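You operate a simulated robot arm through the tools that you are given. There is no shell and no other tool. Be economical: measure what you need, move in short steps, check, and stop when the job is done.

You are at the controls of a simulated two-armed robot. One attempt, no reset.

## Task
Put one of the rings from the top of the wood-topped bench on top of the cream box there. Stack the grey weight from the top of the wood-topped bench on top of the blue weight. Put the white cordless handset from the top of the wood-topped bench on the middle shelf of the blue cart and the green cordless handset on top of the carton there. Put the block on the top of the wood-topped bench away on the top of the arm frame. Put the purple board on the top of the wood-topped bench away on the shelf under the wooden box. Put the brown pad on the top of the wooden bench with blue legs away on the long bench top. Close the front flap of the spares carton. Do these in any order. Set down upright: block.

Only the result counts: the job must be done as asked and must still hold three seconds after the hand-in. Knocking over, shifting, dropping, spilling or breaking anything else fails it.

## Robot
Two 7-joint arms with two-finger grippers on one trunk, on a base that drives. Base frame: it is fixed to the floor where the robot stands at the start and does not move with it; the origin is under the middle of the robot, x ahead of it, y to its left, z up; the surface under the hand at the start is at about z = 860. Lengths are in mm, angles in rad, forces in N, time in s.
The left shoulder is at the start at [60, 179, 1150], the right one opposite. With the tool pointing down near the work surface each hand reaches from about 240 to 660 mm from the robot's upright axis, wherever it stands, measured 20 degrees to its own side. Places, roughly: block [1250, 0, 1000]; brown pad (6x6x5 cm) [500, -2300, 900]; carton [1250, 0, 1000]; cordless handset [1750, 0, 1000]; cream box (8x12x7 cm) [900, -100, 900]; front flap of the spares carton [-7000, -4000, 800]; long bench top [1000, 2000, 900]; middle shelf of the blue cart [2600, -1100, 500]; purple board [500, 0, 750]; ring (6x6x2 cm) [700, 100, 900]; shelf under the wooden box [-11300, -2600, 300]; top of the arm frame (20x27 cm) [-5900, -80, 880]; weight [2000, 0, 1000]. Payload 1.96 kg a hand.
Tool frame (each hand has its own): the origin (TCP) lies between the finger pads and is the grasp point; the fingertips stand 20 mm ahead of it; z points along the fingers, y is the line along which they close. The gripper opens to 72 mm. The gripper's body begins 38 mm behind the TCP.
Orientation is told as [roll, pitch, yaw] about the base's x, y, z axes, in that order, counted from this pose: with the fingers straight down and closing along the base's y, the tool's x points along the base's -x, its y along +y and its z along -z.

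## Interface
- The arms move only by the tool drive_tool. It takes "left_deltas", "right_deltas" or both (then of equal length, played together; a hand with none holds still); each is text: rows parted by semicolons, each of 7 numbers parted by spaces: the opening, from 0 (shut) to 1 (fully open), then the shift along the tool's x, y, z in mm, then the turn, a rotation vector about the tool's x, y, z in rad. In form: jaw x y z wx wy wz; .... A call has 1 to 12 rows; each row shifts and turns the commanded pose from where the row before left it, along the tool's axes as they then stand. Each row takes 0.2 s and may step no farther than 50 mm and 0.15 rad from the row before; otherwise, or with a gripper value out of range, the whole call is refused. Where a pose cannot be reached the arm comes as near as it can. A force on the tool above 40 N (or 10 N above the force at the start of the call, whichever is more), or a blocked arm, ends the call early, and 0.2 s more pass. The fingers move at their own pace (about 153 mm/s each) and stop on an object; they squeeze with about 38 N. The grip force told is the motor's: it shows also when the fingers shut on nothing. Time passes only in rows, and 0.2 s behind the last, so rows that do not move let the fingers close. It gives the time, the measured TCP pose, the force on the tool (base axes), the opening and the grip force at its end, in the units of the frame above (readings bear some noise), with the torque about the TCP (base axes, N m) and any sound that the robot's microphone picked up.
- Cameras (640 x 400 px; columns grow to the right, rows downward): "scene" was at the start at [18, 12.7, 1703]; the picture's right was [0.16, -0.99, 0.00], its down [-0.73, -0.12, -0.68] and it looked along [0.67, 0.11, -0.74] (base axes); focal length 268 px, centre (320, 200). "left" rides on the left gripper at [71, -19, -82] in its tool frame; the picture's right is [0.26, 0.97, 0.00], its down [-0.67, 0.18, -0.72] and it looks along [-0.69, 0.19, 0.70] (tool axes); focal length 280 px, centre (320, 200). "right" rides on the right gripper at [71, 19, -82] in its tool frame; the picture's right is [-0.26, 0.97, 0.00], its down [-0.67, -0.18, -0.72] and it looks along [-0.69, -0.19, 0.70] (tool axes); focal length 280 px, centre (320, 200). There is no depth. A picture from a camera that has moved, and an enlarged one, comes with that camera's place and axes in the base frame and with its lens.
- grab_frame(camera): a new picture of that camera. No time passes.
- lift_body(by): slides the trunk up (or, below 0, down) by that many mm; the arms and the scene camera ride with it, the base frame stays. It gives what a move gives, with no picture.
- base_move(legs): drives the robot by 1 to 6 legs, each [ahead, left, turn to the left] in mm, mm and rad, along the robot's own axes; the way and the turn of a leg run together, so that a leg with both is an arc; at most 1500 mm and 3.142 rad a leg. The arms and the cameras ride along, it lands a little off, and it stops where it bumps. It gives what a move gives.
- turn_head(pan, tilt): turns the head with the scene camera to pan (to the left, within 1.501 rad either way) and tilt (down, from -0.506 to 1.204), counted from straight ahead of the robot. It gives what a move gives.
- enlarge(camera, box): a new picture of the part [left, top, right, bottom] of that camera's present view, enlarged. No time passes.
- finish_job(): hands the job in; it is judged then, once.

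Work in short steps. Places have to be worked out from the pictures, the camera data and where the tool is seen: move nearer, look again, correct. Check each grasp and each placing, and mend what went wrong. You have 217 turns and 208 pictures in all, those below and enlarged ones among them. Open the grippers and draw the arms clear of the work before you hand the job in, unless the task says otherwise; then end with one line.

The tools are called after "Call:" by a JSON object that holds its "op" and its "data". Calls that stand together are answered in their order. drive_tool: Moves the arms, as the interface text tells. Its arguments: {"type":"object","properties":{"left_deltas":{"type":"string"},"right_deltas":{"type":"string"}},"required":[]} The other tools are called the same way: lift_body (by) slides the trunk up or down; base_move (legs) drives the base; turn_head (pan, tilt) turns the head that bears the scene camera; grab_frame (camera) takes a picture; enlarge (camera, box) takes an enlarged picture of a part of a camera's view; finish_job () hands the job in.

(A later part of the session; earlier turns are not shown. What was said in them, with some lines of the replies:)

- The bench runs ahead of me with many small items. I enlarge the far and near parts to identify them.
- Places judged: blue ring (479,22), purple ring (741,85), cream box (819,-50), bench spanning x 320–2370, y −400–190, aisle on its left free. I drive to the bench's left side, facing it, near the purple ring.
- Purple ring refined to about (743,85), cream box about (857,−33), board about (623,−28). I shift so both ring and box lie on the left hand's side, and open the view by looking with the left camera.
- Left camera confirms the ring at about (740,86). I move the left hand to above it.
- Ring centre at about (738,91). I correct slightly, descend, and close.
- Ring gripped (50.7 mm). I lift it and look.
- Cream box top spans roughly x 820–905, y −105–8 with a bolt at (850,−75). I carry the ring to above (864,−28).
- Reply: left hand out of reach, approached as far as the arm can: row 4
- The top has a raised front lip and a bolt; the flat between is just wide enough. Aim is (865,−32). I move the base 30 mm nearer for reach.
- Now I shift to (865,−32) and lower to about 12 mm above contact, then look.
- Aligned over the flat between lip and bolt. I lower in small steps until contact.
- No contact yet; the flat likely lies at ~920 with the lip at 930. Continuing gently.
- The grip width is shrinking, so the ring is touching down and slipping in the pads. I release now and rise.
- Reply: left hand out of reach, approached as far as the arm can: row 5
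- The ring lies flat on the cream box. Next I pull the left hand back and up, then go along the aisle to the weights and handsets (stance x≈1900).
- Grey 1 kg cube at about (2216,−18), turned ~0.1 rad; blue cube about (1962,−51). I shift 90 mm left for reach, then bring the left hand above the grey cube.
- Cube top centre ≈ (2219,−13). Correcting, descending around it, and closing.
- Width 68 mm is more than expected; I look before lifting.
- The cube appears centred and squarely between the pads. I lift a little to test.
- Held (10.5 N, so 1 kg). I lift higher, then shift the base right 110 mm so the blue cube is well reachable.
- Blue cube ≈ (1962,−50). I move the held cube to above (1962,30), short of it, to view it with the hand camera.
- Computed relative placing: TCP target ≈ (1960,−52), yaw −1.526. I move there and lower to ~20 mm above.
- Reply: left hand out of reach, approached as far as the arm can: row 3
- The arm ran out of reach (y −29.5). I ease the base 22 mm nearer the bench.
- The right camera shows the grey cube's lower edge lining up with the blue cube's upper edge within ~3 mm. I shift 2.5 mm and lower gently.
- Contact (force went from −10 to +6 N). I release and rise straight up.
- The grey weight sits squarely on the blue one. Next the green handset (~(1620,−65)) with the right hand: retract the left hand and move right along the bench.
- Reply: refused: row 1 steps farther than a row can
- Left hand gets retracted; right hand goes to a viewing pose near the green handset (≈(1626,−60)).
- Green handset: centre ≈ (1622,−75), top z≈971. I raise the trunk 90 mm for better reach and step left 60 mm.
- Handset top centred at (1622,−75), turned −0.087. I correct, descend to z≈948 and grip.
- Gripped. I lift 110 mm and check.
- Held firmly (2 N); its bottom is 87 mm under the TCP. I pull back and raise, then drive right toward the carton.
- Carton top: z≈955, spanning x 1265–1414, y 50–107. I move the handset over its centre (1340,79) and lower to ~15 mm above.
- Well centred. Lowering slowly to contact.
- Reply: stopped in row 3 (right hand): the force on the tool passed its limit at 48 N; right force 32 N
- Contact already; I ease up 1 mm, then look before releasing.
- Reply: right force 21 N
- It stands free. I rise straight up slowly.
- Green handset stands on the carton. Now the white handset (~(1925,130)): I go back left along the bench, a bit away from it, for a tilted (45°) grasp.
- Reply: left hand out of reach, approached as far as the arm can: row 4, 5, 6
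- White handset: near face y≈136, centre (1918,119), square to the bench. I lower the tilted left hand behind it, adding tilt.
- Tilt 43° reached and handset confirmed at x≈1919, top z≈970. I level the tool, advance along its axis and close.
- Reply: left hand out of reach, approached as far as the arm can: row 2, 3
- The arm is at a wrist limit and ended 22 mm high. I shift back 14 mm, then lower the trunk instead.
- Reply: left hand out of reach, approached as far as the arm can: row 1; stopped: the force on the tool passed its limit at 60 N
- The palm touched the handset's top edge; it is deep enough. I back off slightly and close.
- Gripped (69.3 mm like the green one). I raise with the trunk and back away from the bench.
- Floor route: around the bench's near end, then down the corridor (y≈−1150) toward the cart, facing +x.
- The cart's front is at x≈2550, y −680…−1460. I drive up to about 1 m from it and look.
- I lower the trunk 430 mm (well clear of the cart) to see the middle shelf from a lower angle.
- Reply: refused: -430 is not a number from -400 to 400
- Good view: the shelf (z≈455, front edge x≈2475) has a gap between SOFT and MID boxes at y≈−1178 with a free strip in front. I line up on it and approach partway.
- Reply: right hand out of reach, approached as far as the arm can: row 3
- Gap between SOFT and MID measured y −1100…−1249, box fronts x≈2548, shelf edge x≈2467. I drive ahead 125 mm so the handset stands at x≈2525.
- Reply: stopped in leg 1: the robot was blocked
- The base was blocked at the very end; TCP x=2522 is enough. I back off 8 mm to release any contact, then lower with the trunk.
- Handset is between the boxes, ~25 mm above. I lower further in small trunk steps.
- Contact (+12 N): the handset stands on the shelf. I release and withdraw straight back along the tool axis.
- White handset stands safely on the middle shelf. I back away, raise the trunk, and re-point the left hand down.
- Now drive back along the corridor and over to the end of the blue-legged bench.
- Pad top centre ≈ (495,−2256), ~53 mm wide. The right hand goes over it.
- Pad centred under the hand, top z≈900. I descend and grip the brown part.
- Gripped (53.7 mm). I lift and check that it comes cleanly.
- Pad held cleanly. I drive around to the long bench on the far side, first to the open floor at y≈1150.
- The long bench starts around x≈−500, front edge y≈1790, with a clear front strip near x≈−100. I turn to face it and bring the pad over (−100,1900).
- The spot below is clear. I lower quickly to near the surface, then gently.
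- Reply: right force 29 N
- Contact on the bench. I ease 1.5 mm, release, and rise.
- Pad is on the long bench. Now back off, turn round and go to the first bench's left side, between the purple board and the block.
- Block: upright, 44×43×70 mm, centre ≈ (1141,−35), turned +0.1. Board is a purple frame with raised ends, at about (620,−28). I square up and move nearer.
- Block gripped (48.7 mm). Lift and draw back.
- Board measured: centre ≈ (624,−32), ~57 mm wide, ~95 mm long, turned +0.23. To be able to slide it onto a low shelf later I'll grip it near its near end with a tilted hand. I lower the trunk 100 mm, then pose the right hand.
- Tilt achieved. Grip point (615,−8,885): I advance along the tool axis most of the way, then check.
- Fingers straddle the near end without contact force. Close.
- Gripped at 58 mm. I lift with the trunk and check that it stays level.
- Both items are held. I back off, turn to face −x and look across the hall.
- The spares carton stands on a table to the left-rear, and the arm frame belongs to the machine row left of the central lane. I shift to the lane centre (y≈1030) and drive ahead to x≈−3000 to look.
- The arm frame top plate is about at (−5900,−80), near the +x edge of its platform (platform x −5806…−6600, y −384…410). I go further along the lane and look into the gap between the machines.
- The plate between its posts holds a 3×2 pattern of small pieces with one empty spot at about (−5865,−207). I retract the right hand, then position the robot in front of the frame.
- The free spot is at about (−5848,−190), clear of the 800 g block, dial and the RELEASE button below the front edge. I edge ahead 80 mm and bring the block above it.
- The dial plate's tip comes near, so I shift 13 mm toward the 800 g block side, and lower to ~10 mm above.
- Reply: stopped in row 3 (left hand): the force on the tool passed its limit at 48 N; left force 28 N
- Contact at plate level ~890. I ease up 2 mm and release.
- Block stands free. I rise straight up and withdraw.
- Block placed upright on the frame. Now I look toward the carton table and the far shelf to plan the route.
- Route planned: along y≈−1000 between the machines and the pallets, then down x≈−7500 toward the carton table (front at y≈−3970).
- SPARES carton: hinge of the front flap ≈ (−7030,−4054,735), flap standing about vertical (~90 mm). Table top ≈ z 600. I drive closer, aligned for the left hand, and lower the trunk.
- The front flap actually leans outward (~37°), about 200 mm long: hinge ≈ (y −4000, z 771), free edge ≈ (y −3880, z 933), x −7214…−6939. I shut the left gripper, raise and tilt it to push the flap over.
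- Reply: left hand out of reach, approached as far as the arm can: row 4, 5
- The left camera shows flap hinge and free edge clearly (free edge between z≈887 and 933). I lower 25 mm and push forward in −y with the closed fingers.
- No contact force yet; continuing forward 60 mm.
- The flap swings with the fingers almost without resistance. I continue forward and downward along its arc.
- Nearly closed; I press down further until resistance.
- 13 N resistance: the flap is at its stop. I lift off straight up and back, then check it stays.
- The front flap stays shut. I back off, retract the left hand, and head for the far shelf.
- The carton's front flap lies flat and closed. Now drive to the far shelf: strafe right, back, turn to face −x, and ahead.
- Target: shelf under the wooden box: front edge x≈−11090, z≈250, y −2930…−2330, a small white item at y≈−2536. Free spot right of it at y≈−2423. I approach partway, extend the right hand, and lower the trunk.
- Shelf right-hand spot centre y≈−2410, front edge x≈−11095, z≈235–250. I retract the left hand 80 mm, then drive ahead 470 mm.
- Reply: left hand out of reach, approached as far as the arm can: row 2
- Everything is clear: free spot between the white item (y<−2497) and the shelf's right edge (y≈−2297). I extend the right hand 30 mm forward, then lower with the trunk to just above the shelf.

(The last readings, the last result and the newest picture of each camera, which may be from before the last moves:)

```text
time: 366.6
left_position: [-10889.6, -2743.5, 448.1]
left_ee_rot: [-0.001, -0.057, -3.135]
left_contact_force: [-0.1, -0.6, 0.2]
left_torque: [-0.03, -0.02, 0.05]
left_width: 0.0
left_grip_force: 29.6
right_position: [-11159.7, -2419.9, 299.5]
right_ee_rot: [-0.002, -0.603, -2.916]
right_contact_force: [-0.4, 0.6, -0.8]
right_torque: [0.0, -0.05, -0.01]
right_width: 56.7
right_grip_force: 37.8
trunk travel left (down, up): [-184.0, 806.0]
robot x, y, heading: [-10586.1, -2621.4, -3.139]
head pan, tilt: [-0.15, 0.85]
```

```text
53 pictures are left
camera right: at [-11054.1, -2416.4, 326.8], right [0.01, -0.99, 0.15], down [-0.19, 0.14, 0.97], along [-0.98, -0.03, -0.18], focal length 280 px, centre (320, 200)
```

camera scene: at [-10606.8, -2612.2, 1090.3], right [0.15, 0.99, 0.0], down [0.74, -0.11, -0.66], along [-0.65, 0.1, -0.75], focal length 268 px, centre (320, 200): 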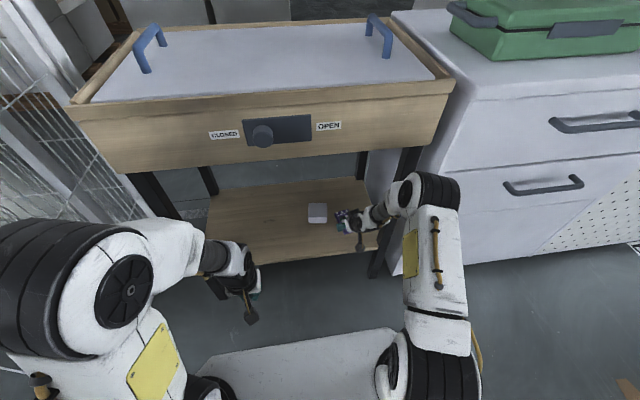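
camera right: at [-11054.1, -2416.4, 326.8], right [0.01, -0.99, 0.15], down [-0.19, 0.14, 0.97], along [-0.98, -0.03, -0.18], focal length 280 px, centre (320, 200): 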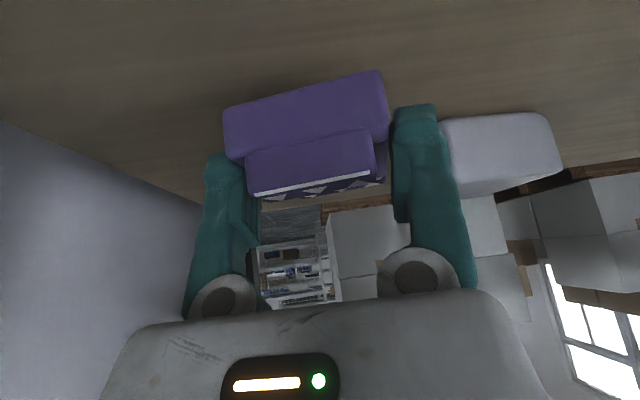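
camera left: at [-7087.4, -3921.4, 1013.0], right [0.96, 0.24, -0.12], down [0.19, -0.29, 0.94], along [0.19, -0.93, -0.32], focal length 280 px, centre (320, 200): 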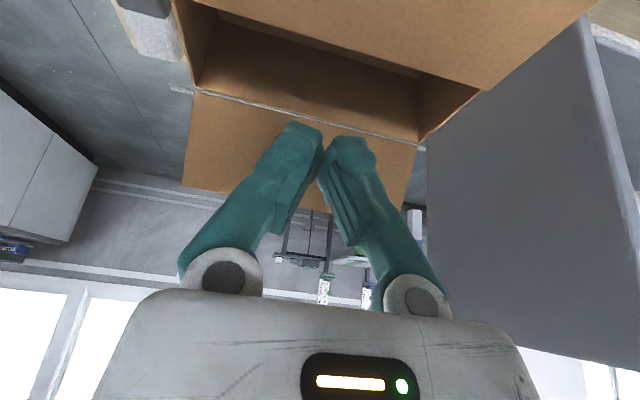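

Call:
{"op": "drive_tool", "data": {"right_deltas": "0 0 -15 0 0 0 0;0 0 0 0 0 0 0"}}

Call:
{"op": "lift_body", "data": {"by": -15}}

Call:
{"op": "lift_body", "data": {"by": -6}}

Call:
{"op": "lift_body", "data": {"by": -4}}

```text
time: 367.2
left_position: [-10888.5, -2742.5, 446.2]
left_ee_rot: [-0.001, -0.057, -3.135]
left_contact_force: [-0.1, 0.4, 0.0]
left_torque: [0.0, -0.02, 0.0]
left_width: 0.0
left_grip_force: 29.5
right_position: [-11163.7, -2404.9, 299.6]
right_ee_rot: [-0.003, -0.603, -2.913]
right_contact_force: [0.0, -0.4, -1.0]
right_torque: [-0.03, -0.07, 0.01]
right_width: 56.8
right_grip_force: 38.0
trunk travel left (down, up): [-184.0, 806.0]
robot x, y, heading: [-10585.3, -2623.9, -3.141]
head pan, tilt: [-0.15, 0.85]
```

```text
time: 367.8
left_position: [-10887.4, -2743.5, 434.2]
left_ee_rot: [-0.003, -0.06, -3.135]
left_contact_force: [0.5, -0.1, -0.2]
left_torque: [0.02, 0.03, 0.02]
left_width: 0.0
left_grip_force: 29.8
right_position: [-11167.0, -2405.8, 289.0]
right_ee_rot: [-0.005, -0.612, -2.913]
right_contact_force: [-0.7, 0.6, 25.9]
right_torque: [0.09, -0.41, -0.01]
right_width: 57.0
right_grip_force: 37.8
trunk travel left (down, up): [-169.0, 821.0]
robot x, y, heading: [-10586.5, -2623.1, -3.136]
head pan, tilt: [-0.15, 0.85]
```

```text
time: 368.2
left_position: [-10887.0, -2743.7, 428.6]
left_ee_rot: [-0.001, -0.059, -3.135]
left_contact_force: [0.1, -0.5, 0.9]
left_torque: [0.01, 0.0, 0.01]
left_width: 0.0
left_grip_force: 29.3
right_position: [-11167.5, -2405.2, 288.2]
right_ee_rot: [-0.007, -0.62, -2.912]
right_contact_force: [0.3, -0.2, 19.1]
right_torque: [0.08, -0.34, -0.03]
right_width: 57.3
right_grip_force: 38.3
trunk travel left (down, up): [-166.0, 824.0]
robot x, y, heading: [-10589.5, -2625.9, -3.143]
head pan, tilt: [-0.15, 0.85]
stopped: the force on the tool passed its limit at 43 N (the readings are from after the stop); the commanded pose is now the measured one
```

```text
time: 368.6
left_position: [-10888.5, -2742.5, 425.3]
left_ee_rot: [0.0, -0.059, -3.136]
left_contact_force: [1.1, 0.5, -0.3]
left_torque: [0.01, -0.05, -0.01]
left_width: 0.2
left_grip_force: 29.7
right_position: [-11170.2, -2404.8, 286.2]
right_ee_rot: [-0.008, -0.627, -2.91]
right_contact_force: [0.1, -0.8, 19.8]
right_torque: [0.13, -0.46, -0.02]
right_width: 57.2
right_grip_force: 38.8
trunk travel left (down, up): [-163.0, 827.0]
robot x, y, heading: [-10586.9, -2623.7, -3.14]
head pan, tilt: [-0.15, 0.85]
stopped: the force on the tool passed its limit at 43 N (the readings are from after the stop); the commanded pose is now the measured one
```

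Contact was already reached at TCP z≈289; I raise 4 mm to relieve the load and look.

Call:
{"op": "lift_body", "data": {"by": 4}}

Call:
{"op": "grab_frame", "data": {"camera": "right"}}

Call:
{"op": "enlarge", "data": {"camera": "scene", "box": [290, 170, 418, 290]}}

```text
time: 369.2
left_position: [-10888.9, -2743.6, 429.4]
left_ee_rot: [-0.002, -0.059, -3.134]
left_contact_force: [-0.2, -0.3, -0.2]
left_torque: [0.0, 0.01, 0.01]
left_width: 0.0
left_grip_force: 29.7
right_position: [-11167.5, -2405.5, 287.8]
right_ee_rot: [-0.005, -0.618, -2.913]
right_contact_force: [0.5, 0.3, 2.2]
right_torque: [0.03, 0.26, 0.05]
right_width: 57.2
right_grip_force: 38.1
trunk travel left (down, up): [-167.0, 823.0]
robot x, y, heading: [-10589.2, -2624.7, -3.138]
head pan, tilt: [-0.15, 0.85]
```

```text
52 pictures are left
camera right: at [-11060.8, -2401.6, 312.5], right [0.01, -0.99, 0.15], down [-0.17, 0.14, 0.97], along [-0.98, -0.03, -0.17], focal length 280 px, centre (320, 200)
```

right: 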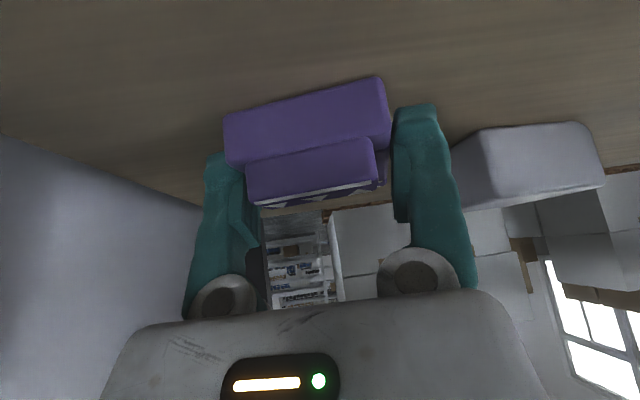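

```text
3.33 times, centred on (354, 230) of scene
camera zoom: at [-10606.4, -2612.3, 1073.0], right [0.15, 0.99, 0.0], down [0.74, -0.11, -0.66], along [-0.65, 0.1, -0.75], focal length 894 px, centre (207, 100)
```

zoom: 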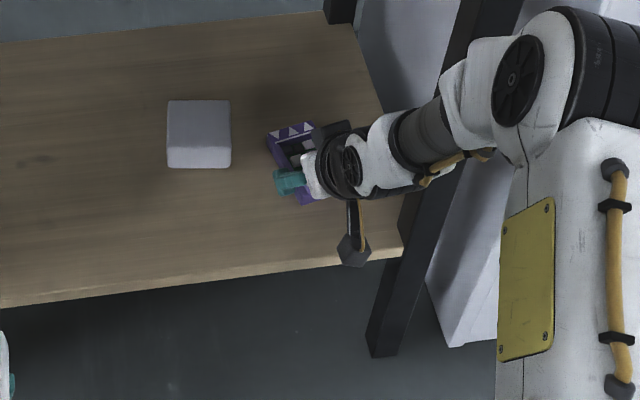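

Board rests on the shelf well inside its edge. I release and withdraw along the tool axis.

Call:
{"op": "drive_tool", "data": {"right_deltas": "1 0 0 0 0 0 0;1 0 0 0 0 0 0;1 0 0 0 0 0 0"}}

Call:
{"op": "drive_tool", "data": {"right_deltas": "1 0 0 -10 0 0 0;1 0 0 -15 0 0 0;1 0 0 -20 0 0 0;1 0 0 -20 0 0 0;1 0 0 0 0 0 0"}}

Call:
{"op": "grab_frame", "data": {"camera": "right"}}

```text
time: 370.0
left_position: [-10889.3, -2744.0, 430.4]
left_ee_rot: [-0.002, -0.057, -3.134]
left_contact_force: [0.3, -0.1, 0.1]
left_torque: [-0.02, 0.0, -0.01]
left_width: 0.3
left_grip_force: 29.8
right_position: [-11167.3, -2405.3, 287.2]
right_ee_rot: [-0.006, -0.622, -2.912]
right_contact_force: [-1.5, 0.3, -0.2]
right_torque: [-0.01, 0.0, 0.02]
right_width: 71.9
right_grip_force: 0.1
trunk travel left (down, up): [-167.0, 823.0]
robot x, y, heading: [-10588.2, -2624.8, -3.146]
head pan, tilt: [-0.15, 0.85]
```

```text
time: 371.2
left_position: [-10888.9, -2743.3, 429.4]
left_ee_rot: [-0.002, -0.058, -3.133]
left_contact_force: [-0.6, -0.2, 0.2]
left_torque: [0.04, 0.0, 0.06]
left_width: 0.1
left_grip_force: 29.8
right_position: [-11131.3, -2396.6, 341.1]
right_ee_rot: [-0.005, -0.62, -2.912]
right_contact_force: [-0.7, -0.3, 0.1]
right_torque: [0.03, 0.02, -0.01]
right_width: 72.0
right_grip_force: 0.1
trunk travel left (down, up): [-167.0, 823.0]
robot x, y, heading: [-10587.8, -2620.1, -3.136]
head pan, tilt: [-0.15, 0.85]
```

```text
50 pictures are left
camera right: at [-11024.1, -2393.1, 365.8], right [0.01, -0.99, 0.15], down [-0.17, 0.14, 0.97], along [-0.99, -0.03, -0.17], focal length 280 px, centre (320, 200)
```

right: 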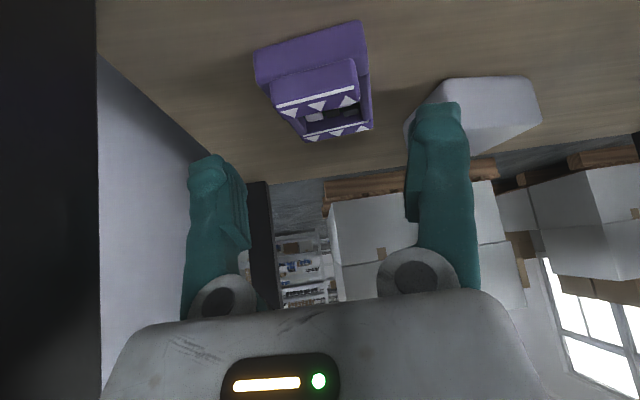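

The purple board lies flat on the shelf. I back the robot away, open the left gripper, and take a last look.

Call:
{"op": "base_move", "data": {"legs": [[-500, 0, 0]]}}

Call:
{"op": "drive_tool", "data": {"left_deltas": "1 0 0 0 0 0 0;1 0 0 0 0 0 0;1 0 0 0 0 0 0"}}

Call:
{"op": "enlarge", "data": {"camera": "scene", "box": [220, 0, 460, 150]}}

```text
time: 374.1
left_position: [-10395.8, -2741.7, 429.5]
left_ee_rot: [-0.001, -0.058, -3.134]
left_contact_force: [0.0, 0.1, 0.0]
left_torque: [0.05, -0.02, 0.02]
left_width: 0.0
left_grip_force: 29.3
right_position: [-10638.1, -2395.7, 339.6]
right_ee_rot: [-0.006, -0.619, -2.911]
right_contact_force: [0.5, 0.1, -0.1]
right_torque: [0.03, 0.01, 0.03]
right_width: 72.1
right_grip_force: 0.0
trunk travel left (down, up): [-167.0, 823.0]
robot x, y, heading: [-10098.9, -2620.2, -3.141]
head pan, tilt: [-0.15, 0.85]
```

```text
time: 374.9
left_position: [-10396.2, -2742.0, 429.6]
left_ee_rot: [-0.003, -0.057, -3.134]
left_contact_force: [-0.3, 1.3, 0.1]
left_torque: [0.01, 0.01, -0.02]
left_width: 71.8
left_grip_force: 0.1
right_position: [-10637.5, -2395.7, 340.2]
right_ee_rot: [-0.007, -0.622, -2.913]
right_contact_force: [0.3, 0.3, 0.8]
right_torque: [0.01, 0.02, -0.01]
right_width: 72.0
right_grip_force: 0.1
trunk travel left (down, up): [-167.0, 823.0]
robot x, y, heading: [-10097.3, -2629.1, -3.139]
head pan, tilt: [-0.15, 0.85]
```

```text
2.67 times, centred on (340, 75) of scene
camera zoom: at [-10113.6, -2610.6, 1073.2], right [0.15, 0.99, 0.0], down [0.74, -0.11, -0.66], along [-0.65, 0.1, -0.75], focal length 715 px, centre (267, 533)
```

zoom: 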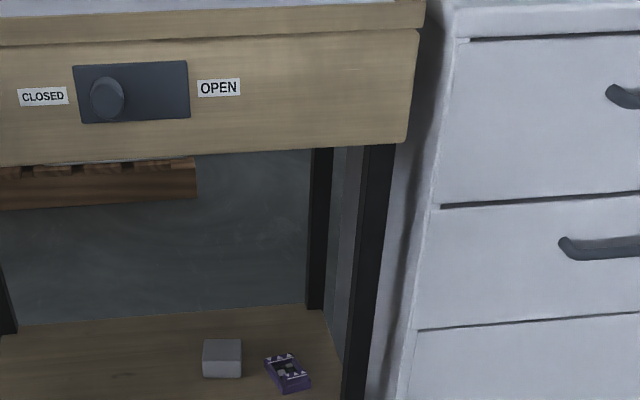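

All the items are placed, both grippers are open and the arms are clear, so I hand the job in.

Call:
{"op": "finish_job", "data": {}}

```text
The job is handed in.
```

All the tasks were carried out and checked by camera right after each one, and the job is handed in. One possible issue: the base was briefly blocked at the cart while placing the white handset. It stopped at once and I saw no damage, but I didn't check whether the cart had shifted.
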